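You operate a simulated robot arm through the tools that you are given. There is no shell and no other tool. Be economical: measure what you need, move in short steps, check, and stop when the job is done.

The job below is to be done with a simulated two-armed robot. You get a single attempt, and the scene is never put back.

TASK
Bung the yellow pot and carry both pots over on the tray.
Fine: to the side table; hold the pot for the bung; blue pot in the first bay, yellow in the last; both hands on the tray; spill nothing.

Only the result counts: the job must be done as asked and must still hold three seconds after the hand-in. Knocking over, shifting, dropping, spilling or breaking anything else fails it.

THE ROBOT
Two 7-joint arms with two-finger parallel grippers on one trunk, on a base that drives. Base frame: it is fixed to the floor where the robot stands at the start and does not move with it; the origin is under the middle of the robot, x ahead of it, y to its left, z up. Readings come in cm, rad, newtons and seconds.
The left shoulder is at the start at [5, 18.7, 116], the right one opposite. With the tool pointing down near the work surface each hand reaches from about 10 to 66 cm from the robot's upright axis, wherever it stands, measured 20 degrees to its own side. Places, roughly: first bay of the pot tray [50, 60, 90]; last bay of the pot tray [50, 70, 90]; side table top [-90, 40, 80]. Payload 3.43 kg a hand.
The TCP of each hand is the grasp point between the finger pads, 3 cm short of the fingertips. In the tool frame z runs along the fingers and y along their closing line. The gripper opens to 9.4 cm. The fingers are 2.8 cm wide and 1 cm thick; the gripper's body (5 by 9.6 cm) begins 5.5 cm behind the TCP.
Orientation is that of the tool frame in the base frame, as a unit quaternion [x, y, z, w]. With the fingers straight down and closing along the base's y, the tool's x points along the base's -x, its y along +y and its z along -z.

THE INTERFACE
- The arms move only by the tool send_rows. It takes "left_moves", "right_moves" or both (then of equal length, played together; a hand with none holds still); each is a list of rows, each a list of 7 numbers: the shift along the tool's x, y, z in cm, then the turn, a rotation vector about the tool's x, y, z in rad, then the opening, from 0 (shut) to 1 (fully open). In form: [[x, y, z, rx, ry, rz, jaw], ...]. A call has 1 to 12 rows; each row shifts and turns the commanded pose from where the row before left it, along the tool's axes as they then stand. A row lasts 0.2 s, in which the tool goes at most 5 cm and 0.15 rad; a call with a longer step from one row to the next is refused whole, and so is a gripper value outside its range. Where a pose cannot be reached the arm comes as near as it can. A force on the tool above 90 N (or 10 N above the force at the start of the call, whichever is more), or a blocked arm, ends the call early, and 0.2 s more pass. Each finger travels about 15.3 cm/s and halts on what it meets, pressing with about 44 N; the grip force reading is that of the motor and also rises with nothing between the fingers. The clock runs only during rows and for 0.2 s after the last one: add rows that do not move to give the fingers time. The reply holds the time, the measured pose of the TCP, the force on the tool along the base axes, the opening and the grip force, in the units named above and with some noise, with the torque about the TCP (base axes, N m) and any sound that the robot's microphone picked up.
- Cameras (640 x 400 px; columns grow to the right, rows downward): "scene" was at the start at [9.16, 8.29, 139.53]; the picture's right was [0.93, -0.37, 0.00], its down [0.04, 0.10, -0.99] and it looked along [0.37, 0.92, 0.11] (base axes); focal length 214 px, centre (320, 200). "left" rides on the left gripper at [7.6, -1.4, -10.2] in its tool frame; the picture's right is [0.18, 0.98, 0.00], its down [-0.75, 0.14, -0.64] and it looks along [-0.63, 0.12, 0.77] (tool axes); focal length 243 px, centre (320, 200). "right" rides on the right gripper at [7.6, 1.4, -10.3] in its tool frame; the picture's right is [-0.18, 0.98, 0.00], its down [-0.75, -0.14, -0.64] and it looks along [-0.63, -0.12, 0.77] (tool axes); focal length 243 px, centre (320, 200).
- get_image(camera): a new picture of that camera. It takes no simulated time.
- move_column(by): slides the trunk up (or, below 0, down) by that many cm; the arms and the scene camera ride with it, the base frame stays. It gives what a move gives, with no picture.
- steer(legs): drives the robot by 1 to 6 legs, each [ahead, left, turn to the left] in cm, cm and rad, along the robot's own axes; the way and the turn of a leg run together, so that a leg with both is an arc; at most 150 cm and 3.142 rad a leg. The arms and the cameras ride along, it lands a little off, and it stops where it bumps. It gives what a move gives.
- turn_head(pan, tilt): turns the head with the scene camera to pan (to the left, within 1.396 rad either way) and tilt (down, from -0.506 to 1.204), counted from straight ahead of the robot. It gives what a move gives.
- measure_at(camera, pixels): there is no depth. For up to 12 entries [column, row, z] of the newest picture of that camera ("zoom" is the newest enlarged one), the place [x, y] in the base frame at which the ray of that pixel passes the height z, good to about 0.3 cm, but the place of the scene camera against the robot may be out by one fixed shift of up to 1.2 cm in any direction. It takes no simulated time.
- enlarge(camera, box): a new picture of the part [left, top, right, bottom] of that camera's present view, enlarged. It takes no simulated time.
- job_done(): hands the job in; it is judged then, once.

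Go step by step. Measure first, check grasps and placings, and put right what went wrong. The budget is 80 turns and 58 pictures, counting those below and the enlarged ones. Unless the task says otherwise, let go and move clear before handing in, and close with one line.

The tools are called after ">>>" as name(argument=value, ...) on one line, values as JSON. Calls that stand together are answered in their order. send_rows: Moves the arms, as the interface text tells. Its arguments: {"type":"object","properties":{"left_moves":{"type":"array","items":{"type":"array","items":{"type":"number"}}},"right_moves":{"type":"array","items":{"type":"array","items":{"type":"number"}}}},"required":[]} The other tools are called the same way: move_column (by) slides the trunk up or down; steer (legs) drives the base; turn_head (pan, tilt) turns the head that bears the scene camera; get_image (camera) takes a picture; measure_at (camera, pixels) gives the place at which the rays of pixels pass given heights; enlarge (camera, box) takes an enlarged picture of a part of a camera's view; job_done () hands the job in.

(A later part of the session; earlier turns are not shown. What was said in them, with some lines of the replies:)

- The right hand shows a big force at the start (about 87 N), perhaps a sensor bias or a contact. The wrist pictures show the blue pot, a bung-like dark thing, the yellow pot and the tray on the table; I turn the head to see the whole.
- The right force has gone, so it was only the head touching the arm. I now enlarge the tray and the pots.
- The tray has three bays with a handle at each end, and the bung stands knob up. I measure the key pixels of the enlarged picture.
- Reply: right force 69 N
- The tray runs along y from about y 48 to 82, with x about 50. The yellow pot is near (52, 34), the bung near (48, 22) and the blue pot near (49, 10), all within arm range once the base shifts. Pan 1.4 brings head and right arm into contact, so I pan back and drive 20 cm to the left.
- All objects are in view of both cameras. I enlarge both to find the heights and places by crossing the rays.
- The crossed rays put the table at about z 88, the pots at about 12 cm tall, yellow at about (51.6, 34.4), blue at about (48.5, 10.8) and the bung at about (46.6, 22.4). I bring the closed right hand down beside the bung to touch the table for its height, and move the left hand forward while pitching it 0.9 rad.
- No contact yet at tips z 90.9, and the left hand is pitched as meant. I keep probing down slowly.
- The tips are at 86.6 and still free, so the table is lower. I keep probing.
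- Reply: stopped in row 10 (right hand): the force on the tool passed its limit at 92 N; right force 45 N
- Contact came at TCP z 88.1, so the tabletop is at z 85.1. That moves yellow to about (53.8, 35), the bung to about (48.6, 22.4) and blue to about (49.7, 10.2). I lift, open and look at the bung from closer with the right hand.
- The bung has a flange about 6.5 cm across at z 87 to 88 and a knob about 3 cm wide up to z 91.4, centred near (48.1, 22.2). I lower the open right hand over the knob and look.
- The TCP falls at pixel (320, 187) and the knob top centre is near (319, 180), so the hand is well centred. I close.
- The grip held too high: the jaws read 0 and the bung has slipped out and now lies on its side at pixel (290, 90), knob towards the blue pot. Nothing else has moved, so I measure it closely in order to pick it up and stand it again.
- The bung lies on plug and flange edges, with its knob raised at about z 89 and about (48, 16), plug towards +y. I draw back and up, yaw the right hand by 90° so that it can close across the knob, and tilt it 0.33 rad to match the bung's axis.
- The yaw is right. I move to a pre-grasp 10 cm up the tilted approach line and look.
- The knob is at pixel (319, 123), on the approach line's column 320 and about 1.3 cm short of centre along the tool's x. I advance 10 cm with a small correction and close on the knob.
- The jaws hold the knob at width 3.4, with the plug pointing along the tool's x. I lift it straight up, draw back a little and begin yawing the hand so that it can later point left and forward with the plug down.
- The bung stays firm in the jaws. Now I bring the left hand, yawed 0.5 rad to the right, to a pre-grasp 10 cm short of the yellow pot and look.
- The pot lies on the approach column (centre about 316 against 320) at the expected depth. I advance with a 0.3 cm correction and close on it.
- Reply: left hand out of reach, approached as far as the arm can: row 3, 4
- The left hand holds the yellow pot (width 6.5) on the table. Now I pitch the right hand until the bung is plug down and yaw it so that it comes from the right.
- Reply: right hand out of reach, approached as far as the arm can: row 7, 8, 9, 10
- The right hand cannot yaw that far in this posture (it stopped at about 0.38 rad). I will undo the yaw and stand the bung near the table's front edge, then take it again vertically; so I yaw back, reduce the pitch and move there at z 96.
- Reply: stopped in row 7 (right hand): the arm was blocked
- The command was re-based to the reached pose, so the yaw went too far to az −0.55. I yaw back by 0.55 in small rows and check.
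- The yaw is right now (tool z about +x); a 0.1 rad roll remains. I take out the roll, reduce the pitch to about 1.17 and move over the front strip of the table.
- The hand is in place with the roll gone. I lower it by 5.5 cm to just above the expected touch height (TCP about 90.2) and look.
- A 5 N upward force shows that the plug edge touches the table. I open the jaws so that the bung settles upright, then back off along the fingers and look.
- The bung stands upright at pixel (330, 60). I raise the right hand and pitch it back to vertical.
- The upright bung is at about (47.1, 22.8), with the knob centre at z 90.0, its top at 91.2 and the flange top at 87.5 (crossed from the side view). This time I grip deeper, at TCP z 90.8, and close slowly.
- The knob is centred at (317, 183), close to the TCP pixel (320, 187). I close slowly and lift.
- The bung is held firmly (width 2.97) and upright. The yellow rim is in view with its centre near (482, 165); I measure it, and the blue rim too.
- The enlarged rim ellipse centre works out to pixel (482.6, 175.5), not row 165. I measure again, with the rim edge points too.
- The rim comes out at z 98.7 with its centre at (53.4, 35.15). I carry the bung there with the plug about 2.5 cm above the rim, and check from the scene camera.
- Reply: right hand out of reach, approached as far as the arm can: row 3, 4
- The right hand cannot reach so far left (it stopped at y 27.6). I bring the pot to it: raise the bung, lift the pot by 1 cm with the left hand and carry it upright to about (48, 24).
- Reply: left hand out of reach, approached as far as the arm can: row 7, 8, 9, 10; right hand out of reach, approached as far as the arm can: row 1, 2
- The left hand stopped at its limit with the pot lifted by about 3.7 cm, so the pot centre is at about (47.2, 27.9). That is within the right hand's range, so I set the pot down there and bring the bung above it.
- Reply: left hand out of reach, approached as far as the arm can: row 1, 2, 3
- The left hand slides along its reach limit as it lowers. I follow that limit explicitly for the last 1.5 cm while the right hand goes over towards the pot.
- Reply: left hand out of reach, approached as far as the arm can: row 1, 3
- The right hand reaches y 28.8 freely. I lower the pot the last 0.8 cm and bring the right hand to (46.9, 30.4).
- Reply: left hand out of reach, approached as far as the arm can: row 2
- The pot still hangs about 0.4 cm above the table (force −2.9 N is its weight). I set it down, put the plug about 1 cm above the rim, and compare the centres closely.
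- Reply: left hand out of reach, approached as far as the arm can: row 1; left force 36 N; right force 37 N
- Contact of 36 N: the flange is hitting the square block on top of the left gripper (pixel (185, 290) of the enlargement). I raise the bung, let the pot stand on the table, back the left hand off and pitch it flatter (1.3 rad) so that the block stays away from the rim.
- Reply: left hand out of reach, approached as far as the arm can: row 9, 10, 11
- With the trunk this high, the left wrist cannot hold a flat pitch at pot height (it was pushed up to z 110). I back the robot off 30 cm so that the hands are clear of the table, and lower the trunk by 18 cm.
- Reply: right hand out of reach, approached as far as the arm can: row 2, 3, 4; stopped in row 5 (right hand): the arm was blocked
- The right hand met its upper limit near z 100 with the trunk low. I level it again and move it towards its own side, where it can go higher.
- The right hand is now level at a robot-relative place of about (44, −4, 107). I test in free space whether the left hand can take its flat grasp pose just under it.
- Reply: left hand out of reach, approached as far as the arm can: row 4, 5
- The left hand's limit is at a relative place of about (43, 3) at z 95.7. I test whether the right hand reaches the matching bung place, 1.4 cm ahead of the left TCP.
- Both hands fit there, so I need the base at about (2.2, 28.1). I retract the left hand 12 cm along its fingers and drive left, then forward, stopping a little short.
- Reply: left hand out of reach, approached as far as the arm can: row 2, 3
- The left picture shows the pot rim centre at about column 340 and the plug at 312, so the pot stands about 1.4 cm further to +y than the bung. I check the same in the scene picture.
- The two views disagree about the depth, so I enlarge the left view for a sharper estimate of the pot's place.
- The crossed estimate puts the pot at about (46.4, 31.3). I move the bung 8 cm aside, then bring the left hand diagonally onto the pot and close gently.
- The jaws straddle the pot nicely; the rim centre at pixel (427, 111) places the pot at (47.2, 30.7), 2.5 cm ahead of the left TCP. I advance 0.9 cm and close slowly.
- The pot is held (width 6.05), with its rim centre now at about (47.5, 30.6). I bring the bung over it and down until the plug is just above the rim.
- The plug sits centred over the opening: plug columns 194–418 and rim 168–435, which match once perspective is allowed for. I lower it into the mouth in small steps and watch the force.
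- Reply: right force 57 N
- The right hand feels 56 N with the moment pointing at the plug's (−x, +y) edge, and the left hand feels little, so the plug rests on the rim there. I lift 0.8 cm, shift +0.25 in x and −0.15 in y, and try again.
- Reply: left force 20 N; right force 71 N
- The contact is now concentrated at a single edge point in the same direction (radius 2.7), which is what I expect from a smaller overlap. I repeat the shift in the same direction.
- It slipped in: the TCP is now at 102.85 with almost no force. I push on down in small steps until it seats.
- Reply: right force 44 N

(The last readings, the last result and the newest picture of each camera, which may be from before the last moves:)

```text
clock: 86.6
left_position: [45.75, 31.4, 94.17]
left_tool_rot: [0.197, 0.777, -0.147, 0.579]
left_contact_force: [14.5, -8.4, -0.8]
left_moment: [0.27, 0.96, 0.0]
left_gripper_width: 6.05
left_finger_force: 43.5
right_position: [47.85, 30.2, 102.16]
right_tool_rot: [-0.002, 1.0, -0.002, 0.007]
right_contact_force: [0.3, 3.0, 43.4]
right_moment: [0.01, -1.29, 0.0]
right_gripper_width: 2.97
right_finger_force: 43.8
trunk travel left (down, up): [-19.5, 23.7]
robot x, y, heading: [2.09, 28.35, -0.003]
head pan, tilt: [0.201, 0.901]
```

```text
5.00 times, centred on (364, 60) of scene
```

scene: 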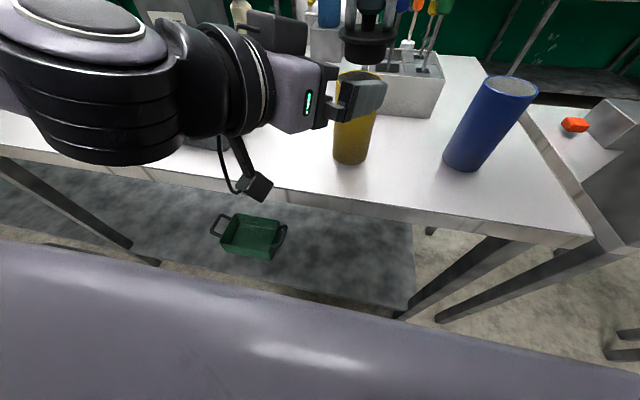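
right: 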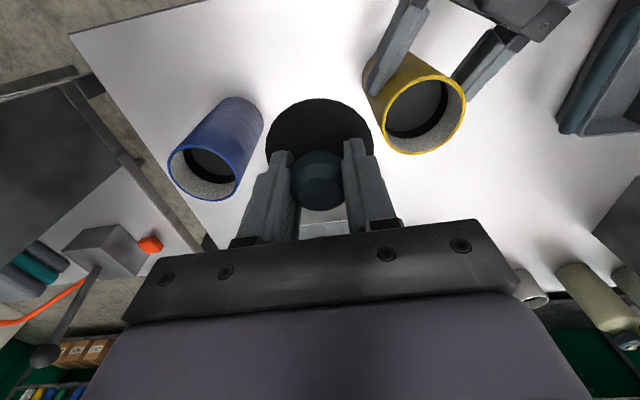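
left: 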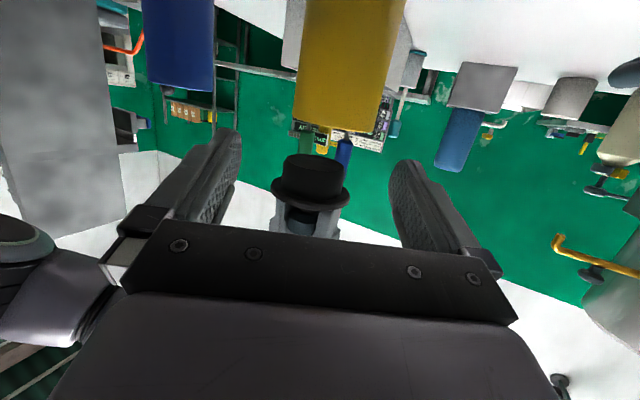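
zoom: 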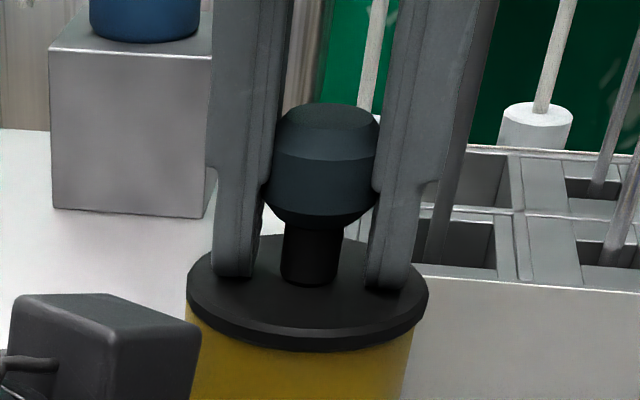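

The flange sits on the rim and 43 N of pressing is carried: the bung is in. I press a touch more, release, rise, and move over to the blue pot at about (49.4, 10.4).

>>> send_rows(right_moves=[[0, 0, 0.2, 0, 0, 0, 0], [0, 0, 0, 0, 0, 0, 0], [0, 0, -0.3, 0, 0, 0, 0.35], [0, 0, 0, 0, 0, 0, 0.6], [0, 0, -3, 0, 0, 0, 0.6], [0, 0, -4, 0, 0, 0, 0.7], [-0.3, -4, 0, 0, 0, 0, 1], [-0.3, -4, 0, 0, 0, 0, 1], [-0.3, -4, 0, 0, 0, 0, 1], [-0.3, -4, 0, 0, 0, 0, 1], [-0.3, -3.9, 0, 0, 0, 0, 1], [0, 0, 0, 0, 0, 0, 1]])

>>> get_image(camera="right")

```text
clock: 89.2
left_position: [45.85, 31.34, 94.38]
left_tool_rot: [0.198, 0.776, -0.148, 0.58]
left_contact_force: [1.6, -1.2, 6.1]
left_moment: [0.05, -0.07, -0.08]
left_gripper_width: 6.05
left_finger_force: 43.9
right_position: [49.17, 10.33, 108.91]
right_tool_rot: [-0.002, 1.0, -0.003, 0.0]
right_contact_force: [0.1, 0.0, -0.5]
right_moment: [0.06, 0.01, 0.02]
right_gripper_width: 9.41
right_finger_force: 0.0
trunk travel left (down, up): [-19.5, 23.7]
robot x, y, heading: [1.6, 28.18, -0.0]
head pan, tilt: [0.201, 0.901]
```

```text
4 pictures are left
```

right: 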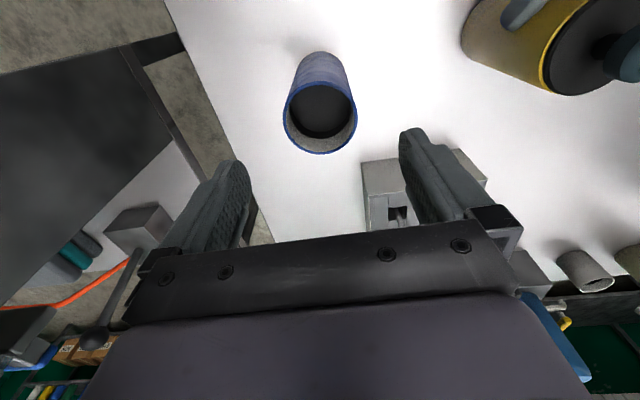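

The blue rim centre at (321, 117) is right on the approach line. I lower over it to TCP 96.2, close slowly and lift a little.

>>> send_rows(right_moves=[[0, 0, 4, 0, 0, 0, 1], [0, 0, 4, 0, 0, 0, 1], [0, 0, 3, 0, 0, 0, 1], [0, 0, 1.6, 0, 0, 0, 1], [0, 0, 0, 0, 0, 0, 0.8], [0, 0, 0, 0, 0, 0, 0.72], [0, 0, 0, 0, 0, 0, 0.66], [0, 0, 0, 0, 0, 0, 0.4], [0, 0, 0, 0, 0, 0, 0], [0, 0, 0, 0, 0, 0, 0], [0, 0, -0.7, 0, 0, 0, 0], [0, 0, -0.7, 0, 0, 0, 0]])

```text
clock: 91.8
left_position: [45.74, 31.48, 94.34]
left_tool_rot: [0.199, 0.776, -0.149, 0.58]
left_contact_force: [-2.9, 1.6, 8.2]
left_moment: [0.28, 0.29, 0.0]
left_gripper_width: 6.05
left_finger_force: 43.9
right_position: [49.4, 10.41, 97.78]
right_tool_rot: [-0.003, 1.0, -0.005, 0.002]
right_contact_force: [-0.7, 0.4, -1.9]
right_moment: [0.01, 0.01, 0.03]
right_gripper_width: 6.48
right_finger_force: 43.8
trunk travel left (down, up): [-19.5, 23.7]
robot x, y, heading: [1.82, 27.98, 0.001]
head pan, tilt: [0.201, 0.901]
```

The blue pot is gripped (6.48). I lift both pots about 7 cm, straight up.

>>> send_rows(left_moves=[[-0.96, 0, -0.28, 0, 0, 0, 0], [-1.92, 0, -0.57, 0, 0, 0, 0], [-1.92, 0, -0.57, 0, 0, 0, 0], [-1.44, 0, -0.43, 0, 0, 0, 0], [-0.48, 0, -0.14, 0, 0, 0, 0], [0, 0, 0, 0, 0, 0, 0]], right_moves=[[0, 0, -1, 0, 0, 0, 0], [0, 0, -2, 0, 0, 0, 0], [0, 0, -2, 0, 0, 0, 0], [0, 0, -1.5, 0, 0, 0, 0], [0, 0, -0.5, 0, 0, 0, 0], [0, 0, 0, 0, 0, 0, 0]])

```text
clock: 93.2
left_position: [45.76, 31.51, 101.31]
left_tool_rot: [0.198, 0.777, -0.149, 0.579]
left_contact_force: [-0.4, -0.5, -2.6]
left_moment: [0.03, 0.05, -0.01]
left_gripper_width: 6.05
left_finger_force: 44.2
right_position: [49.49, 10.51, 104.92]
right_tool_rot: [-0.001, 1.0, -0.005, 0.001]
right_contact_force: [0.6, 0.4, -3.0]
right_moment: [-0.04, 0.01, -0.01]
right_gripper_width: 6.46
right_finger_force: 43.9
trunk travel left (down, up): [-19.5, 23.7]
robot x, y, heading: [1.74, 28.0, 0.003]
head pan, tilt: [0.201, 0.901]
```

Both pots are up and steady. I lift 4 cm more for the tray handles, then drive 30 cm to the left so that both bays come within reach.

>>> send_rows(left_moves=[[-0.96, 0, -0.28, 0, 0, 0, 0], [-1.92, 0, -0.57, 0, 0, 0, 0], [-0.96, 0, -0.28, 0, 0, 0, 0], [0, 0, 0, 0, 0, 0, 0]], right_moves=[[0, 0, -1, 0, 0, 0, 0], [0, 0, -2, 0, 0, 0, 0], [0, 0, -1, 0, 0, 0, 0], [0, 0, 0, 0, 0, 0, 0]])

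>>> steer(legs=[[0, 30, 0]])

>>> turn_head(pan=0.15, tilt=0.75)

```text
clock: 94.2
left_position: [45.77, 31.45, 105.41]
left_tool_rot: [0.198, 0.777, -0.149, 0.579]
left_contact_force: [-0.4, 0.3, -2.2]
left_moment: [0.04, 0.07, 0.0]
left_gripper_width: 6.06
left_finger_force: 43.7
right_position: [49.5, 10.55, 108.76]
right_tool_rot: [-0.001, 1.0, -0.004, 0.001]
right_contact_force: [-0.4, 0.1, -2.9]
right_moment: [0.01, 0.02, 0.01]
right_gripper_width: 6.47
right_finger_force: 44.2
trunk travel left (down, up): [-19.5, 23.7]
robot x, y, heading: [1.19, 28.41, -0.0]
head pan, tilt: [0.201, 0.901]
```

```text
clock: 97.5
left_position: [46.06, 60.89, 105.4]
left_tool_rot: [0.201, 0.776, -0.151, 0.579]
left_contact_force: [0.1, 0.5, -2.9]
left_moment: [0.03, 0.07, -0.02]
left_gripper_width: 6.05
left_finger_force: 44.0
right_position: [49.41, 39.97, 108.79]
right_tool_rot: [0.001, 1.0, -0.004, 0.001]
right_contact_force: [0.6, 0.2, -2.1]
right_moment: [0.0, 0.01, -0.02]
right_gripper_width: 6.46
right_finger_force: 43.4
trunk travel left (down, up): [-19.5, 23.7]
robot x, y, heading: [1.75, 58.09, -0.008]
head pan, tilt: [0.201, 0.901]
```

```text
clock: 98.2
left_position: [46.03, 61.01, 105.32]
left_tool_rot: [0.201, 0.776, -0.151, 0.578]
left_contact_force: [-0.2, -0.5, -3.6]
left_moment: [0.05, 0.07, -0.03]
left_gripper_width: 6.04
left_finger_force: 43.9
right_position: [49.46, 39.98, 108.69]
right_tool_rot: [0.001, 1.0, -0.005, 0.001]
right_contact_force: [-0.4, -0.3, -2.8]
right_moment: [0.0, 0.0, -0.02]
right_gripper_width: 6.51
right_finger_force: 43.8
trunk travel left (down, up): [-19.5, 23.7]
robot x, y, heading: [1.89, 57.71, -0.002]
head pan, tilt: [0.15, 0.75]
```

Yellow is now at about (48, 60) and blue at about (49.5, 40). I nudge the base 3 cm forward and left, then move each pot over its estimated bay, (51.4, 72.4) and (51.4, 58.2), and look.

>>> steer(legs=[[3, 3, 0]])

>>> send_rows(left_moves=[[0.3, 2.1, -1.0, 0, 0, 0, 0], [0.3, 2.1, -1.0, 0, 0, 0, 0], [0.3, 2.1, -1.0, 0, 0, 0, 0], [0.3, 2.1, -1.05, 0, 0, 0, 0], [0, 0, 0, 0, 0, 0, 0], [0, 0, 0, 0, 0, 0, 0]], right_moves=[[0.2, 3, 0, 0, 0, 0, 0], [0.2, 3, 0, 0, 0, 0, 0], [0.2, 3, 0, 0, 0, 0, 0], [0.2, 3, 0, 0, 0, 0, 0], [0.2, 3.2, 0, 0, 0, 0, 0], [0, 0, 0, 0, 0, 0, 0]])

>>> get_image(camera="scene")

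```text
clock: 99.1
left_position: [48.93, 63.93, 105.47]
left_tool_rot: [0.2, 0.776, -0.15, 0.578]
left_contact_force: [0.5, 0.4, -3.5]
left_moment: [0.02, 0.03, 0.0]
left_gripper_width: 6.04
left_finger_force: 44.2
right_position: [52.57, 42.92, 108.7]
right_tool_rot: [0.001, 1.0, -0.005, 0.0]
right_contact_force: [0.1, 0.9, -2.1]
right_moment: [0.01, 0.01, 0.04]
right_gripper_width: 6.47
right_finger_force: 43.9
trunk travel left (down, up): [-19.5, 23.7]
robot x, y, heading: [4.71, 60.67, -0.006]
head pan, tilt: [0.15, 0.75]
```

```text
clock: 100.5
left_position: [49.49, 73.51, 105.44]
left_tool_rot: [0.201, 0.776, -0.151, 0.578]
left_contact_force: [-0.7, -0.2, -3.0]
left_moment: [0.04, 0.06, 0.01]
left_gripper_width: 6.06
left_finger_force: 43.9
right_position: [51.42, 57.98, 108.68]
right_tool_rot: [0.001, 1.0, -0.005, 0.001]
right_contact_force: [0.1, 0.2, -2.4]
right_moment: [0.01, 0.02, -0.01]
right_gripper_width: 6.45
right_finger_force: 44.5
trunk travel left (down, up): [-19.5, 23.7]
robot x, y, heading: [4.44, 60.99, -0.004]
head pan, tilt: [0.15, 0.75]
```

```text
3 pictures are left
```

scene: 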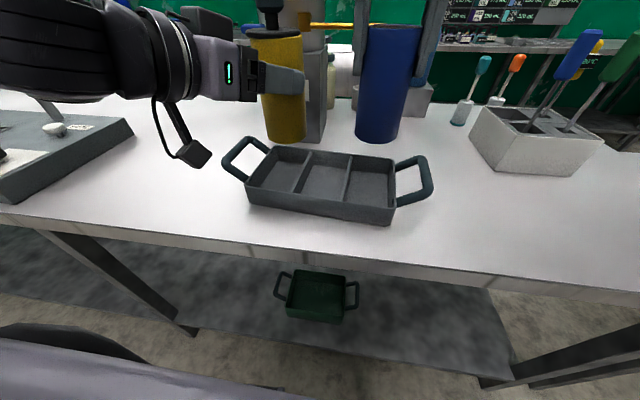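

The tray is fully in view below the hovering pots. I measure the bay corners, with the pots' known bases as a calibration.

>>> measure_at(camera="scene", pixels=[[376, 143, 97.4], [357, 135, 97.4], [398, 137, 97.4], [285, 143, 96.2], [266, 134, 96.2], [304, 136, 96.2], [246, 187, 89.5], [274, 146, 89.5], [394, 157, 89.5], [397, 206, 89.5], [249, 205, 85.1], [393, 224, 85.1]])

>>> measure_at(camera="scene", pixels=[[312, 152, 89.5], [291, 192, 89.5], [352, 155, 89.5], [345, 199, 89.5], [431, 190, 91], [423, 157, 91], [224, 165, 91], [243, 140, 91], [397, 206, 91], [246, 187, 91]])

```text
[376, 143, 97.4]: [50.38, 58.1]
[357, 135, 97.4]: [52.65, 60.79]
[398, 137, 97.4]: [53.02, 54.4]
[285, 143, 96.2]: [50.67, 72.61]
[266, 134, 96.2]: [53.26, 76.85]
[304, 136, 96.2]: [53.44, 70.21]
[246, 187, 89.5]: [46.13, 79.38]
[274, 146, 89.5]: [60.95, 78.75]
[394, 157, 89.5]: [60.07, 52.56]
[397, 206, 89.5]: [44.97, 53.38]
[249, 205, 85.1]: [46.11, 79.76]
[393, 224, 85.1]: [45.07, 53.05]
```

```text
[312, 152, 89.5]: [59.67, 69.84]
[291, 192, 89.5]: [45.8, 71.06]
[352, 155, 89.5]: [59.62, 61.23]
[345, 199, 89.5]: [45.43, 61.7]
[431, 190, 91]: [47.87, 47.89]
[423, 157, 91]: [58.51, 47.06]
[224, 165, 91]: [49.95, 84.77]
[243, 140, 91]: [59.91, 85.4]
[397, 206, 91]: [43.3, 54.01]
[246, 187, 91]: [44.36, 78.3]
```

With the calibration the bays come out at about (51.0, 57.9) for the first and (51.7, 74.3) for the last. I shift yellow +1.9 in y and blue slightly, and lower both to just above the bay floors.

>>> send_rows(left_moves=[[0.19, 1.8, -0.63, 0, 0, 0, 0], [1.92, 0, 0.57, 0, 0, 0, 0], [1.92, 0, 0.57, 0, 0, 0, 0], [1.92, 0, 0.57, 0, 0, 0, 0], [1.92, 0, 0.57, 0, 0, 0, 0], [0.96, 0, 0.28, 0, 0, 0, 0], [0, 0, 0, 0, 0, 0, 0]], right_moves=[[0.4, -0.1, 0, 0, 0, 0, 0], [0, 0, 2, 0, 0, 0, 0], [0, 0, 2, 0, 0, 0, 0], [0, 0, 2, 0, 0, 0, 0], [0, 0, 2, 0, 0, 0, 0], [0, 0, 1.8, 0, 0, 0, 0], [0, 0, 0, 0, 0, 0, 0]])

```text
clock: 102.1
left_position: [49.59, 75.15, 96.39]
left_tool_rot: [0.2, 0.776, -0.15, 0.579]
left_contact_force: [-0.3, 0.7, -2.6]
left_moment: [0.04, 0.08, 0.03]
left_gripper_width: 6.06
left_finger_force: 44.0
right_position: [50.96, 57.77, 98.66]
right_tool_rot: [0.0, 1.0, -0.004, 0.001]
right_contact_force: [0.7, 0.8, -2.0]
right_moment: [0.01, 0.03, 0.02]
right_gripper_width: 6.47
right_finger_force: 44.0
trunk travel left (down, up): [-19.5, 23.7]
robot x, y, heading: [4.72, 60.49, -0.0]
head pan, tilt: [0.15, 0.75]
```

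Both pots are below the bay walls with no contact force. I lower them on in small steps until they rest.

>>> send_rows(left_moves=[[0.24, 0, 0.07, 0, 0, 0, 0], [0.24, 0, 0.07, 0, 0, 0, 0], [0.24, 0, 0.07, 0, 0, 0, 0], [0.24, 0, 0.07, 0, 0, 0, 0], [0, 0, 0, 0, 0, 0, 0]], right_moves=[[0, 0, 0.3, 0, 0, 0, 0], [0, 0, 0.3, 0, 0, 0, 0], [0, 0, 0.3, 0, 0, 0, 0], [0, 0, 0.3, 0, 0, 0, 0], [0, 0, 0, 0, 0, 0, 0]])

```text
clock: 103.3
left_position: [49.7, 75.25, 95.43]
left_tool_rot: [0.2, 0.776, -0.15, 0.578]
left_contact_force: [1.4, 0.0, -2.8]
left_moment: [0.03, 0.09, 0.0]
left_gripper_width: 6.04
left_finger_force: 44.1
right_position: [51.01, 58.0, 97.73]
right_tool_rot: [0.001, 1.0, -0.005, 0.001]
right_contact_force: [0.3, 0.6, -2.3]
right_moment: [0.01, 0.03, 0.01]
right_gripper_width: 6.46
right_finger_force: 43.4
trunk travel left (down, up): [-19.5, 23.7]
robot x, y, heading: [4.62, 60.51, -0.009]
head pan, tilt: [0.15, 0.75]
```

Still hanging free, with the bases near z 86.3. I continue down.

>>> send_rows(left_moves=[[0.2, 0, 0.06, 0, 0, 0, 0], [0.2, 0, 0.06, 0, 0, 0, 0], [0.15, 0, 0.04, 0, 0, 0, 0], [0, 0, 0, 0, 0, 0, 0]], right_moves=[[0, 0, 0.25, 0, 0, 0, 0], [0, 0, 0.25, 0, 0, 0, 0], [0, 0, 0.2, 0, 0, 0, 0], [0, 0, 0, 0, 0, 0, 0]])

```text
clock: 104.3
left_position: [49.46, 75.19, 94.82]
left_tool_rot: [0.2, 0.776, -0.15, 0.579]
left_contact_force: [0.7, 0.0, -0.7]
left_moment: [0.1, 0.0, 0.04]
left_gripper_width: 6.06
left_finger_force: 44.0
right_position: [51.02, 57.96, 96.99]
right_tool_rot: [0.001, 1.0, -0.004, 0.001]
right_contact_force: [0.9, -2.1, 2.0]
right_moment: [-0.03, 0.01, 0.03]
right_gripper_width: 6.48
right_finger_force: 44.4
trunk travel left (down, up): [-19.5, 23.7]
robot x, y, heading: [4.8, 60.92, -0.004]
head pan, tilt: [0.15, 0.75]
```

Both pots now rest on the bay floors (their weight is off the hands). I open both hands, lift the right straight up and draw the left back along its fingers.

>>> send_rows(left_moves=[[0, 0, 0, 0, 0, 0, 0.7], [0, 0, 0, 0, 0, 0, 0.85], [0, 0, 0, 0, 0, 0, 1], [0, 0, -2, 0, 0, 0, 1], [0, 0, -2.5, 0, 0, 0, 1], [0, 0, -2.5, 0, 0, 0, 1], [0, 0, -2, 0, 0, 0, 1], [0, 0, 0, 0, 0, 0, 1]], right_moves=[[0, 0, 0, 0, 0, 0, 0.75], [0, 0, 0, 0, 0, 0, 0.85], [0, 0, 0, 0, 0, 0, 1], [0, 0, -2, 0, 0, 0, 1], [0, 0, -3, 0, 0, 0, 1], [0, 0, -4, 0, 0, 0, 1], [0, 0, -3, 0, 0, 0, 1], [0, 0, 0, 0, 0, 0, 1]])

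```text
clock: 106.1
left_position: [46.71, 79.88, 98.43]
left_tool_rot: [0.2, 0.776, -0.15, 0.578]
left_contact_force: [-0.2, -0.1, -0.7]
left_moment: [0.0, -0.02, -0.01]
left_gripper_width: 9.39
left_finger_force: 0.0
left hand out of reach, approached as far as the arm can: row 5, 6, 7
right_position: [51.16, 58.23, 108.88]
right_tool_rot: [0.0, 1.0, -0.005, 0.001]
right_contact_force: [-0.6, -0.6, -0.2]
right_moment: [0.01, -0.02, 0.0]
right_gripper_width: 9.42
right_finger_force: 0.0
trunk travel left (down, up): [-19.5, 23.7]
robot x, y, heading: [4.35, 60.92, -0.002]
head pan, tilt: [0.15, 0.75]
```

Both hands are empty and clear. I raise the left hand and pitch it back to vertical, while the right goes over the near handle at about (51.5, 48.6).

>>> send_rows(left_moves=[[-4.31, 0, -1.28, 0, 0, 0, 1], [-4.31, 0, -1.28, 0, 0, 0, 1], [-4.31, 0, -1.28, 0, 0, 0, 1], [0, 0, 0, 0, 0.1425, 0, 1], [0, 0, 0, 0, 0.1425, 0, 1], [0, 0, 0, 0, 0.1425, 0, 1], [0, 0, 0, 0, 0.1425, 0, 1], [0, 0, 0, 0, 0.1425, 0, 1], [0, 0, 0, 0, 0.1425, 0, 1], [0, 0, 0, 0, 0.1425, 0, 1], [0, 0, 0, 0, 0.1425, 0, 1], [0, 0, 0, 0, 0.1425, 0, 1]], right_moves=[[0, -3.2, 0, 0, 0, 0, 1], [0, -3.2, 0, 0, 0, 0, 1], [0, -3.2, 0, 0, 0, 0, 1], [0, 0, 0, 0, 0, 0, 1], [0, 0, 0, 0, 0, 0, 1], [0, 0, 0, 0, 0, 0, 1], [0, 0, 0, 0, 0, 0, 1], [0, 0, 0, 0, 0, 0, 1], [0, 0, 0, 0, 0, 0, 1], [0, 0, 0, 0, 0, 0, 1], [0, 0, 0, 0, 0, 0, 1], [0, 0, 0, 0, 0, 0, 1]])

>>> steer(legs=[[0, 5, 0]])

```text
clock: 108.7
left_position: [45.31, 81.32, 110.7]
left_tool_rot: [0.25, 0.968, -0.002, 0.0]
left_contact_force: [-0.5, -1.0, -0.3]
left_moment: [0.01, 0.03, -0.01]
left_gripper_width: 9.4
left_finger_force: 0.1
left hand out of reach, approached as far as the arm can: row 12
right_position: [50.88, 48.56, 109.33]
right_tool_rot: [0.001, 1.0, -0.005, 0.001]
right_contact_force: [-0.1, -0.6, 1.2]
right_moment: [0.0, 0.01, -0.01]
right_gripper_width: 9.41
right_finger_force: 0.0
trunk travel left (down, up): [-19.5, 23.7]
robot x, y, heading: [4.67, 60.93, -0.003]
head pan, tilt: [0.15, 0.75]
```

```text
clock: 109.8
left_position: [45.5, 86.57, 110.79]
left_tool_rot: [0.25, 0.968, 0.0, 0.0]
left_contact_force: [0.1, -0.2, 0.2]
left_moment: [0.0, 0.01, 0.01]
left_gripper_width: 9.41
left_finger_force: 0.0
right_position: [51.04, 53.6, 109.3]
right_tool_rot: [0.001, 1.0, -0.005, 0.001]
right_contact_force: [-0.7, 0.4, -0.7]
right_moment: [-0.02, 0.0, 0.01]
right_gripper_width: 9.37
right_finger_force: 0.0
trunk travel left (down, up): [-19.5, 23.7]
robot x, y, heading: [4.63, 66.03, -0.006]
head pan, tilt: [0.15, 0.75]
```

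The left hand is vertical with 0.505 rad of yaw left. I take that out and bring both hands over the handles, half closed (about 4 cm) so that the inner fingers fit between bar and tray; then I look with the right camera.

>>> send_rows(left_moves=[[0, 0, 0, 0, 0, -0.126, 0.45], [0, 0, 0, 0, 0, -0.126, 0.45], [0, 0, 0, 0, 0, -0.126, 0.45], [0, 0, 0, 0, 0, -0.127, 0.45], [-3.7, -1.2, 0, 0, 0, 0, 0.45], [-3.7, -1.2, 0, 0, 0, 0, 0.45], [0, 0, 4, 0, 0, 0, 0.45], [0, 0, 4, 0, 0, 0, 0.45], [0, 0, 0, 0, 0, 0, 0.45]], right_moves=[[-0.2, -2.5, 0, 0, 0, 0, 0.45], [-0.2, -2.5, 0, 0, 0, 0, 0.45], [0, 0, 0, 0, 0, 0, 0.45], [0, 0, 0, 0, 0, 0, 0.45], [0, 0, 0, 0, 0, 0, 0.45], [0, 0, 0, 0, 0, 0, 0.45], [0, 0, 3.5, 0, 0, 0, 0.45], [0, 0, 3.5, 0, 0, 0, 0.45], [0, 0, 0, 0, 0, 0, 0.45]])

>>> get_image(camera="right")

```text
clock: 111.8
left_position: [48.86, 87.84, 100.71]
left_tool_rot: [0.0, 1.0, -0.002, 0.0]
left_contact_force: [-0.4, -1.2, -0.4]
left_moment: [0.01, -0.01, -0.03]
left_gripper_width: 4.26
left_finger_force: 0.0
left hand out of reach, approached as far as the arm can: row 5, 6
right_position: [51.54, 48.59, 102.24]
right_tool_rot: [0.001, 1.0, -0.005, 0.001]
right_contact_force: [0.1, -1.0, -0.8]
right_moment: [0.0, 0.02, 0.0]
right_gripper_width: 4.24
right_finger_force: 0.1
trunk travel left (down, up): [-19.5, 23.7]
robot x, y, heading: [4.41, 66.23, -0.002]
head pan, tilt: [0.15, 0.75]
```

```text
2 pictures are left
```

right: 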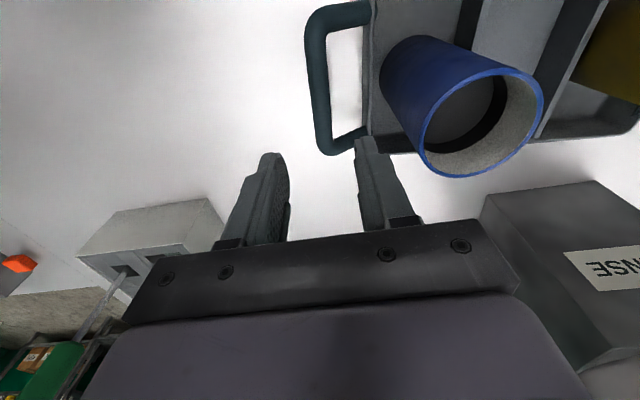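

The near handle bar runs from pixel (312, 12) to (330, 150), which gives its centre at about (50.3, 49.05); the far bar by symmetry is at about (51.6, 85.2). I align the right hand, move the left above its bar and look there.

>>> send_rows(left_moves=[[-1.37, -1.3, 0, 0, 0, 0, 0.45], [-1.37, -1.3, 0, 0, 0, 0, 0.45], [0, 0, 0, 0, 0, 0, 0.45]], right_moves=[[0.62, 0.23, 0, 0, 0, 0, 0.45], [0.62, 0.23, 0, 0, 0, 0, 0.45], [0, 0, 0, 0, 0, 0, 0.45]])

>>> get_image(camera="left")

```text
clock: 112.6
left_position: [51.34, 85.32, 100.6]
left_tool_rot: [0.002, 1.0, 0.001, 0.001]
left_contact_force: [0.0, 0.1, -0.5]
left_moment: [-0.01, 0.01, 0.0]
left_gripper_width: 4.23
left_finger_force: 0.1
right_position: [50.16, 48.99, 102.23]
right_tool_rot: [0.001, 1.0, -0.004, 0.001]
right_contact_force: [-0.3, 0.0, -0.3]
right_moment: [-0.02, -0.02, 0.03]
right_gripper_width: 4.24
right_finger_force: 0.1
trunk travel left (down, up): [-19.5, 23.7]
robot x, y, heading: [4.87, 65.77, -0.005]
head pan, tilt: [0.15, 0.75]
```

```text
1 pictures are left
```

left: 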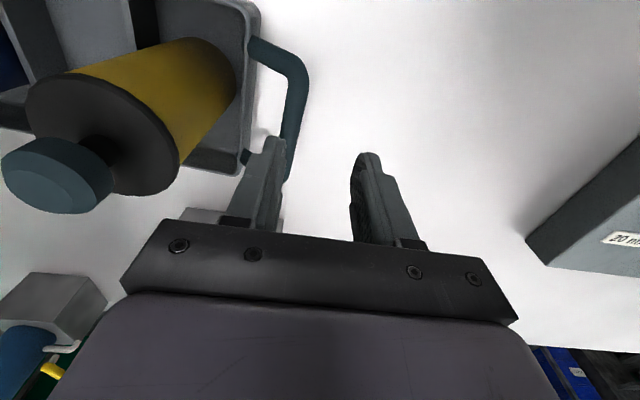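

The far bar is at pixel (296, 110), giving y ≈ 83.25. I shift the left hand −2.07 in y and lower both hands around the bars to TCP 90.5.

>>> send_rows(left_moves=[[0, -1.05, 0, 0, 0, 0, 0.45], [0, -1.02, 0, 0, 0, 0, 0.45], [0, 0, 3, 0, 0, 0, 0.45], [0, 0, 3, 0, 0, 0, 0.45], [0, 0, 2.5, 0, 0, 0, 0.45], [0, 0, 1.6, 0, 0, 0, 0.45], [0, 0, 0, 0, 0, 0, 0.45]], right_moves=[[0, 0, 0, 0, 0, 0, 0.45], [0, 0, 1.6, 0, 0, 0, 0.45], [0, 0, 3, 0, 0, 0, 0.45], [0, 0, 3, 0, 0, 0, 0.45], [0, 0, 2.5, 0, 0, 0, 0.45], [0, 0, 1.6, 0, 0, 0, 0.45], [0, 0, 0, 0, 0, 0, 0.45]])

```text
clock: 113.8
left_position: [51.9, 85.45, 94.01]
left_tool_rot: [-0.002, 1.0, -0.007, 0.017]
left_contact_force: [-1.4, -5.1, 10.4]
left_moment: [-1.38, -0.36, -0.27]
left_gripper_width: 4.42
left_finger_force: 1.3
left hand out of reach, approached as far as the arm can: row 1, 2
right_position: [50.64, 49.06, 92.4]
right_tool_rot: [-0.001, 1.0, -0.001, 0.003]
right_contact_force: [-0.1, -0.2, -0.6]
right_moment: [0.0, -0.02, 0.03]
right_gripper_width: 4.3
right_finger_force: 1.0
trunk travel left (down, up): [-19.5, 23.7]
robot x, y, heading: [4.77, 65.68, -0.005]
head pan, tilt: [0.15, 0.75]
stopped in row 6 (left hand): the force on the tool passed its limit at 125 N (the readings are from after the stop); the commanded pose is now the measured one
```

The left hand's sideways shift was refused as out of reach, so its inner finger came down on the bar top at z 91 and pushed. I lift both hands off gently, then bring the base 3 cm nearer and 2 cm to the right for better reach.

>>> send_rows(left_moves=[[0, 0, -1.5, 0, 0, 0, 0.45], [0, 0, -2.5, 0, 0, 0, 0.45], [0, 0, 0, 0, 0, 0, 0.45]], right_moves=[[0, 0, -1.5, 0, 0, 0, 0.45], [0, 0, -2.5, 0, 0, 0, 0.45], [0, 0, 0, 0, 0, 0, 0.45]])

>>> steer(legs=[[3, -2, 0]])

>>> send_rows(left_moves=[[1.5, 0, 0, 0, 0, 0, 0.45], [1.5, 0, 0, 0, 0, 0, 0.45], [0, 0, 0, 0, 0, 0, 0.45]], right_moves=[[1.5, 1, 0, 0, 0, 0, 0.45], [1.5, 1, 0, 0, 0, 0, 0.45], [0, 0, 0, 0, 0, 0, 0.45]])

>>> get_image(camera="scene")

```text
clock: 114.7
left_position: [51.9, 85.46, 98.03]
left_tool_rot: [-0.003, 1.0, -0.006, 0.019]
left_contact_force: [0.2, -0.6, 0.7]
left_moment: [0.0, 0.0, 0.02]
left_gripper_width: 4.25
left_finger_force: 0.1
right_position: [50.25, 49.18, 96.63]
right_tool_rot: [-0.001, 1.0, -0.003, 0.002]
right_contact_force: [0.1, 0.4, 1.3]
right_moment: [0.0, -0.01, -0.01]
right_gripper_width: 4.24
right_finger_force: 0.1
trunk travel left (down, up): [-19.5, 23.7]
robot x, y, heading: [4.77, 65.59, -0.004]
head pan, tilt: [0.15, 0.75]
```

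```text
clock: 115.6
left_position: [53.29, 84.47, 98.19]
left_tool_rot: [-0.007, 1.0, -0.007, 0.019]
left_contact_force: [-0.2, 0.2, -0.3]
left_moment: [-0.03, -0.02, -0.01]
left_gripper_width: 4.23
left_finger_force: 0.0
right_position: [52.0, 48.14, 96.45]
right_tool_rot: [-0.002, 1.0, -0.002, 0.003]
right_contact_force: [-0.1, 0.2, -0.2]
right_moment: [-0.02, 0.04, 0.02]
right_gripper_width: 4.22
right_finger_force: 0.1
trunk travel left (down, up): [-19.5, 23.7]
robot x, y, heading: [6.22, 64.72, 0.004]
head pan, tilt: [0.15, 0.75]
stopped in leg 1: the robot was blocked; the commanded pose is now the measured one
```

```text
clock: 116.4
left_position: [50.34, 84.36, 97.87]
left_tool_rot: [-0.007, 1.0, -0.007, 0.018]
left_contact_force: [0.0, -0.8, 0.7]
left_moment: [-0.04, -0.04, -0.01]
left_gripper_width: 4.24
left_finger_force: 0.0
right_position: [48.89, 50.03, 96.42]
right_tool_rot: [-0.003, 1.0, -0.003, 0.003]
right_contact_force: [-0.5, 1.0, -1.1]
right_moment: [0.0, -0.02, -0.02]
right_gripper_width: 4.24
right_finger_force: 0.0
trunk travel left (down, up): [-19.5, 23.7]
robot x, y, heading: [6.29, 64.21, 0.001]
head pan, tilt: [0.15, 0.75]
```

```text
0 pictures are left
```

scene: 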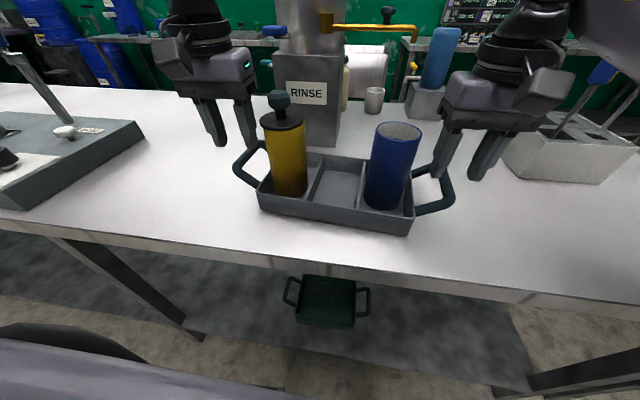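

The picture shows both pots upright in their bays and the bung seated; the base was stopped by the table after 1.5 cm. I re-measure the tray corners and handles from this picture, to see whether the tray moved.

>>> measure_at(camera="scene", pixels=[[259, 210, 85.1], [408, 236, 85.1], [257, 192, 89.5], [413, 217, 89.5], [453, 195, 91], [441, 165, 91], [235, 165, 91], [262, 142, 91], [290, 199, 85.7], [380, 210, 85.7]])

```text
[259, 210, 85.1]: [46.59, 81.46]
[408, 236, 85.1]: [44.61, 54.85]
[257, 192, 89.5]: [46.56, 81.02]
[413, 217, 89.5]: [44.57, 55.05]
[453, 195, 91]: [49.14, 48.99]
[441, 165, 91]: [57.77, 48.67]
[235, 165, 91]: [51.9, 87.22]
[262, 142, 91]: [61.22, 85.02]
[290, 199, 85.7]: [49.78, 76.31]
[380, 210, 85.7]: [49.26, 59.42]
```

I calibrate with the known fingertip midpoints in the same picture, right (458, 179) and left (236, 146).

>>> measure_at(camera="scene", pixels=[[458, 179, 93.4], [436, 178, 93.4], [480, 180, 93.4], [236, 146, 94.9], [221, 146, 94.9], [252, 147, 94.9], [447, 182, 90.5], [247, 155, 90.5], [455, 208, 89.5], [415, 213, 89.5]])

```text
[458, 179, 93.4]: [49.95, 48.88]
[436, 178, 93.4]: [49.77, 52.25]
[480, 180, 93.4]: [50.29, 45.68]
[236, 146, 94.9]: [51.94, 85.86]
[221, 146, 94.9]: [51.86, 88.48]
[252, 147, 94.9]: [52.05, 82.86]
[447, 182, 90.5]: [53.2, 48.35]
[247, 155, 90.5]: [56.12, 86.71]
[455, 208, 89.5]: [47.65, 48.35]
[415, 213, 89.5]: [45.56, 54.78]
```

After calibration both bars lie between their jaws (right bar y about 49.5 with TCP 50.0, left bar about 84–85 with TCP 84.4). I lower in two stages, first until the tips are just past the bar tops.

>>> send_rows(left_moves=[[-0.3, 0, 2, 0, 0, 0, 0.45], [-0.3, 0, 1.5, 0, 0, 0, 0.45], [0, 0, 0.7, 0, 0, 0, 0.45], [0, 0, 0.5, 0, 0, 0, 0.45], [0, 0, 0.4, 0, 0, 0, 0.45], [0, 0, 0, 0, 0, 0, 0.45]], right_moves=[[-0.5, -0.2, 1.5, 0, 0, 0, 0.45], [-0.5, -0.2, 1, 0, 0, 0, 0.45], [0, 0, 0.7, 0, 0, 0, 0.45], [0, 0, 0.5, 0, 0, 0, 0.45], [0, 0, 0.2, 0, 0, 0, 0.45], [0, 0, 0, 0, 0, 0, 0.45]])

```text
clock: 117.8
left_position: [51.2, 84.27, 93.76]
left_tool_rot: [-0.009, 0.999, -0.011, 0.03]
left_contact_force: [3.3, 9.7, 52.8]
left_moment: [-3.0, 0.3, 0.2]
left_gripper_width: 4.23
left_finger_force: 0.0
right_position: [49.69, 49.67, 92.8]
right_tool_rot: [-0.002, 1.0, -0.003, 0.004]
right_contact_force: [-0.8, 0.4, 0.1]
right_moment: [-0.01, 0.01, 0.0]
right_gripper_width: 4.22
right_finger_force: 0.1
trunk travel left (down, up): [-19.5, 23.7]
robot x, y, heading: [6.55, 64.59, 0.003]
head pan, tilt: [0.15, 0.75]
```

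The moment places the left contact 6 cm towards −y: the left gripper's body is bearing on the edge of the yellow bung's flange, not on the bar. I lift the left at once and lean both hands outward (left 0.35, right 0.25 rad) so that the bodies clear the pots.

>>> send_rows(left_moves=[[0, 0, -2, 0, 0, 0, 0.45], [0, 0, -3, 0, 0, 0, 0.45], [0, 0, 0, 0.117, 0, 0, 0.45], [0, 0, 0, 0.117, 0, 0, 0.45], [0, 0, 0, 0.116, 0, 0, 0.45], [0, 0, 0, 0, 0, 0, 0.45]], right_moves=[[0, 0, -1.5, 0, 0, 0, 0.42], [0, -0.45, -1, 0, 0, 0, 0.42], [0, 0, 0, -0.083, 0, 0, 0.42], [0, 0, 0, -0.083, 0, 0, 0.42], [0, 0, 0, -0.084, 0, 0, 0.42], [0, 0, 0, 0, 0, 0, 0.42]])

```text
clock: 119.2
left_position: [51.08, 84.54, 97.81]
left_tool_rot: [-0.004, 0.983, -0.181, 0.019]
left_contact_force: [0.1, 0.2, 0.3]
left_moment: [0.01, 0.04, 0.0]
left_gripper_width: 4.22
left_finger_force: 0.0
right_position: [49.9, 49.18, 95.1]
right_tool_rot: [-0.003, 0.992, 0.122, 0.002]
right_contact_force: [0.4, -0.5, -0.4]
right_moment: [0.01, 0.0, -0.01]
right_gripper_width: 3.93
right_finger_force: 0.1
trunk travel left (down, up): [-19.5, 23.7]
robot x, y, heading: [6.53, 64.66, 0.006]
head pan, tilt: [0.15, 0.75]
```

Both hands now lean outward. I lower them onto the bars (left to y about 83.9) and close.

>>> send_rows(left_moves=[[-0.4, 0.68, 2.35, 0, 0, 0, 0.45], [-0.4, 0.68, 2.35, 0, 0, 0, 0.45], [0, 0.45, 1.55, 0, 0, 0, 0.45], [0, 0.23, 0.79, 0, 0, 0, 0.45], [0, 0, 0, 0, 0, 0, 0.45], [0, 0, 0, 0, 0, 0, 0.3], [0, 0, 0, 0, 0, 0, 0.2], [0, 0, 0, 0, 0, 0, 0.1], [0, 0, 0, 0, 0, 0, 0], [0, 0, 0, 0, 0, 0, 0]], right_moves=[[-0.3, -0.37, 1.5, 0, 0, 0, 0.42], [0, -0.37, 1.5, 0, 0, 0, 0.42], [0, -0.25, 1, 0, 0, 0, 0.42], [0, -0.12, 0.46, 0, 0, 0, 0.42], [0, 0, 0, 0, 0, 0, 0.42], [0, 0, 0, 0, 0, 0, 0.3], [0, 0, 0, 0, 0, 0, 0.2], [0, 0, 0, 0, 0, 0, 0.1], [0, 0, 0, 0, 0, 0, 0], [0, 0, 0, 0, 0, 0, 0]])

```text
clock: 121.4
left_position: [51.8, 83.41, 90.81]
left_tool_rot: [0.001, 0.982, -0.186, 0.018]
left_contact_force: [-7.5, -52.2, 0.7]
left_moment: [0.54, -0.7, -0.9]
left_gripper_width: 2.11
left_finger_force: 44.6
right_position: [50.19, 49.75, 90.69]
right_tool_rot: [-0.006, 0.991, 0.13, 0.007]
right_contact_force: [0.2, 44.3, 24.7]
right_moment: [-0.3, 0.79, -0.82]
right_gripper_width: 2.23
right_finger_force: 43.9
trunk travel left (down, up): [-19.5, 23.7]
robot x, y, heading: [6.55, 64.45, 0.005]
head pan, tilt: [0.15, 0.75]
```

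Both bars are gripped (2.1 and 2.2 cm). The hands are pulled towards each other by about 50 N, so I relax them inward about 0.45 cm each, then lift the tray 8 cm evenly.

>>> send_rows(left_moves=[[0, -0.42, 0.16, 0, 0, 0, 0], [0, 0, 0, 0, 0, 0, 0], [0, -0.18, -0.47, 0, 0, 0, 0], [0, -0.36, -0.93, 0, 0, 0, 0], [0, -0.54, -1.4, 0, 0, 0, 0], [0, -0.71, -1.87, 0, 0, 0, 0], [0, -0.54, -1.4, 0, 0, 0, 0], [0, -0.36, -0.93, 0, 0, 0, 0], [0, -0.18, -0.47, 0, 0, 0, 0], [0, 0, 0, 0, 0, 0, 0]], right_moves=[[0, 0.48, 0.0, 0, 0, 0, 0], [0, 0, 0, 0, 0, 0, 0], [0, 0.13, -0.48, 0, 0, 0, 0], [0, 0.26, -0.97, 0, 0, 0, 0], [0, 0.39, -1.45, 0, 0, 0, 0], [0, 0.52, -1.93, 0, 0, 0, 0], [0, 0.39, -1.45, 0, 0, 0, 0], [0, 0.26, -0.97, 0, 0, 0, 0], [0, 0.13, -0.48, 0, 0, 0, 0], [0, 0, 0, 0, 0, 0, 0]])

```text
clock: 123.6
left_position: [51.75, 83.6, 98.61]
left_tool_rot: [-0.003, 0.983, -0.18, 0.019]
left_contact_force: [-6.6, -7.0, -5.8]
left_moment: [0.05, -0.3, -1.04]
left_gripper_width: 2.1
left_finger_force: 44.2
right_position: [50.46, 49.91, 98.61]
right_tool_rot: [-0.002, 0.992, 0.122, 0.002]
right_contact_force: [5.0, 8.2, -5.5]
right_moment: [-0.03, 0.3, -0.98]
right_gripper_width: 2.19
right_finger_force: 44.2
trunk travel left (down, up): [-19.5, 23.7]
robot x, y, heading: [6.5, 64.54, 0.004]
head pan, tilt: [0.15, 0.75]
```

The tray is up, level (both hands at z 98.6) and stress-free, with about 11 N of load. I back away 28 cm and turn right by half a turn in two legs.

>>> steer(legs=[[-28, 0, 0], [0, 0, -1.57], [0, 0, -1.57]])

```text
clock: 133.2
left_position: [-67.68, 45.83, 98.55]
left_tool_rot: [0.983, 0.0, -0.017, -0.18]
left_contact_force: [5.2, -11.9, -4.8]
left_moment: [0.18, 0.35, -0.96]
left_gripper_width: 2.11
left_finger_force: 43.4
right_position: [-66.05, 79.46, 98.53]
right_tool_rot: [0.993, -0.002, -0.001, 0.122]
right_contact_force: [-5.2, 13.9, -4.4]
right_moment: [-0.19, -0.44, -0.96]
right_gripper_width: 2.16
right_finger_force: 44.0
trunk travel left (down, up): [-19.5, 23.7]
robot x, y, heading: [-22.31, 64.44, 3.135]
head pan, tilt: [0.15, 0.75]
```

The turn went cleanly; the tray centre is at (−66.9, 62.6) and still level. I drive 22.5 cm left and then 21 cm ahead to bring it over the side table at about (−88, 40).

>>> steer(legs=[[0, 22.5, 0], [21, 0, 0]])

```text
clock: 136.8
left_position: [-80.26, 23.53, 98.09]
left_tool_rot: [0.984, -0.004, -0.014, -0.178]
left_contact_force: [4.1, 1.0, -5.7]
left_moment: [0.08, 1.13, -0.77]
left_gripper_width: 2.05
left_finger_force: 43.7
right_position: [-78.97, 57.16, 98.18]
right_tool_rot: [0.993, -0.008, 0.003, 0.121]
right_contact_force: [-3.6, -0.8, -4.1]
right_moment: [-0.14, -1.28, -0.73]
right_gripper_width: 2.13
right_finger_force: 44.2
trunk travel left (down, up): [-19.5, 23.7]
robot x, y, heading: [-34.6, 41.81, 3.14]
head pan, tilt: [0.15, 0.75]
stopped in leg 2: the robot was blocked; the commanded pose is now the measured one
```

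The base touched the side table's front, so its edge is near x −68.5 and the tray (centre −79.6) is well over the top. I lower the column 6 cm, reach 2.5 cm further in, and lower 2 cm more.

>>> move_column(by=-6)

>>> send_rows(left_moves=[[-0.5, 0, 0, 0, 0, 0, 0], [-0.7, 0, 0, 0, 0, 0, 0], [-0.7, 0, 0, 0, 0, 0, 0], [-0.6, 0, 0, 0, 0, 0, 0], [0, 0, 0, 0, 0, 0, 0], [0, 0.14, 0.37, 0, 0, 0, 0], [0, 0.14, 0.37, 0, 0, 0, 0], [0, 0.14, 0.37, 0, 0, 0, 0], [0, 0.14, 0.37, 0, 0, 0, 0], [0, 0.14, 0.37, 0, 0, 0, 0], [0, 0, 0, 0, 0, 0, 0]], right_moves=[[-0.5, 0, 0, 0, 0, 0, 0], [-0.7, 0, 0, 0, 0, 0, 0], [-0.7, 0, 0, 0, 0, 0, 0], [-0.6, 0, 0, 0, 0, 0, 0], [0, 0, 0, 0, 0, 0, 0], [0, -0.1, 0.39, 0, 0, 0, 0], [0, -0.1, 0.39, 0, 0, 0, 0], [0, -0.1, 0.39, 0, 0, 0, 0], [0, -0.1, 0.39, 0, 0, 0, 0], [0, -0.1, 0.39, 0, 0, 0, 0], [0, 0, 0, 0, 0, 0, 0]])

```text
clock: 137.8
left_position: [-80.32, 23.47, 92.21]
left_tool_rot: [0.984, -0.003, -0.014, -0.178]
left_contact_force: [6.7, 0.1, -5.1]
left_moment: [0.03, 0.29, -1.01]
left_gripper_width: 2.09
left_finger_force: 43.6
right_position: [-78.85, 57.18, 92.33]
right_tool_rot: [0.993, -0.006, 0.0, 0.121]
right_contact_force: [-6.3, -0.3, -4.4]
right_moment: [-0.02, -0.42, -1.0]
right_gripper_width: 2.11
right_finger_force: 44.1
trunk travel left (down, up): [-13.5, 29.7]
robot x, y, heading: [-34.78, 42.02, 3.136]
head pan, tilt: [0.15, 0.75]
```

```text
clock: 140.2
left_position: [-82.97, 23.45, 90.8]
left_tool_rot: [0.983, -0.003, -0.019, -0.182]
left_contact_force: [2.6, 7.1, 18.7]
left_moment: [-0.17, 0.21, -1.12]
left_gripper_width: 2.1
left_finger_force: 44.0
right_position: [-81.3, 57.1, 90.85]
right_tool_rot: [0.992, -0.006, -0.004, 0.123]
right_contact_force: [-18.0, -9.9, 24.5]
right_moment: [0.13, -0.15, -1.05]
right_gripper_width: 2.15
right_finger_force: 43.8
trunk travel left (down, up): [-13.5, 29.7]
robot x, y, heading: [-34.64, 42.04, 3.136]
head pan, tilt: [0.15, 0.75]
5 turns are left
```

Both hands feel about 20 N upward at z 90.8: the tray stands level on the side table, whose top is at about z 85. I ease the pressure, open both jaws together and retreat along the fingers.

>>> send_rows(left_moves=[[0, -0.09, -0.24, 0, 0, 0, 0], [0, 0, 0, 0, 0, 0, 0.25], [0, 0, 0, 0, 0, 0, 0.35], [0, 0, 0, 0, 0, 0, 0.42], [0, 0, 0, 0, 0, 0, 0.42], [0, -0.36, -0.93, 0, 0, 0, 0.42], [0, -0.36, -0.93, 0, 0, 0, 0.42], [0, -0.72, -1.87, 0, 0, 0, 0.42], [0, -0.72, -1.87, 0, 0, 0, 0.42], [0, 0.5, -1.87, 0, 0, 0, 0.42], [0, 0.5, -2.5, 0, 0, 0, 0.42], [0, 0, 0, 0, 0, 0, 0.42]], right_moves=[[0, 0.06, -0.24, 0, 0, 0, 0], [0, 0, 0, 0, 0, 0, 0.25], [0, 0, 0, 0, 0, 0, 0.35], [0, 0, 0, 0, 0, 0, 0.42], [0, 0, 0, 0, 0, 0, 0.42], [0, 0.26, -0.97, 0, 0, 0, 0.42], [0, 0.26, -0.97, 0, 0, 0, 0.42], [0, 0.52, -1.93, 0, 0, 0, 0.42], [0, 0.52, -1.93, 0, 0, 0, 0.42], [0, -0.4, -1.93, 0, 0, 0, 0.42], [0, -0.4, -2.5, 0, 0, 0, 0.42], [0, 0, 0, 0, 0, 0, 0.42]])

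```text
clock: 142.8
left_position: [-82.47, 21.19, 100.49]
left_tool_rot: [0.984, -0.001, -0.016, -0.179]
left_contact_force: [-0.2, -0.2, 0.3]
left_moment: [-0.01, 0.0, 0.0]
left_gripper_width: 3.95
left_finger_force: 0.0
right_position: [-81.23, 59.03, 100.72]
right_tool_rot: [0.993, -0.005, 0.0, 0.121]
right_contact_force: [0.2, -0.7, 0.7]
right_moment: [0.02, 0.01, 0.03]
right_gripper_width: 3.95
right_finger_force: 0.0
trunk travel left (down, up): [-13.5, 29.7]
robot x, y, heading: [-34.78, 42.16, 3.135]
head pan, tilt: [0.15, 0.75]
4 turns are left
```

Both hands are free and clear, with no load on them. I back the base off a little so that nothing touches the side table, then hand in.

>>> steer(legs=[[-12, 0, 0]])

```text
clock: 144.0
left_position: [-70.57, 20.89, 100.29]
left_tool_rot: [0.984, -0.002, -0.016, -0.179]
left_contact_force: [-0.4, -0.6, 0.2]
left_moment: [-0.01, 0.04, -0.03]
left_gripper_width: 3.97
left_finger_force: 0.1
right_position: [-69.37, 58.87, 100.71]
right_tool_rot: [0.993, -0.005, 0.0, 0.121]
right_contact_force: [-0.5, -0.5, -0.6]
right_moment: [0.0, -0.01, 0.0]
right_gripper_width: 3.94
right_finger_force: 0.1
trunk travel left (down, up): [-13.5, 29.7]
robot x, y, heading: [-22.9, 41.89, 3.138]
head pan, tilt: [0.15, 0.75]
3 turns are left
```

The base moved back freely and both hands read no force, so the robot is clear and I hand the job in.

>>> job_done()

```text
The job is handed in.
```

The yellow pot is bunged, and the tray stands on the side table with blue in the first bay and yellow in the last. I had no pictures left after the main table, so the carry and the set-down rest on force and position readings. Along the way the bung tipped over once, the left gripper twice pressed hard on the tray or the bung (125 N at most), and the base bumped both tables. I saw no spill.
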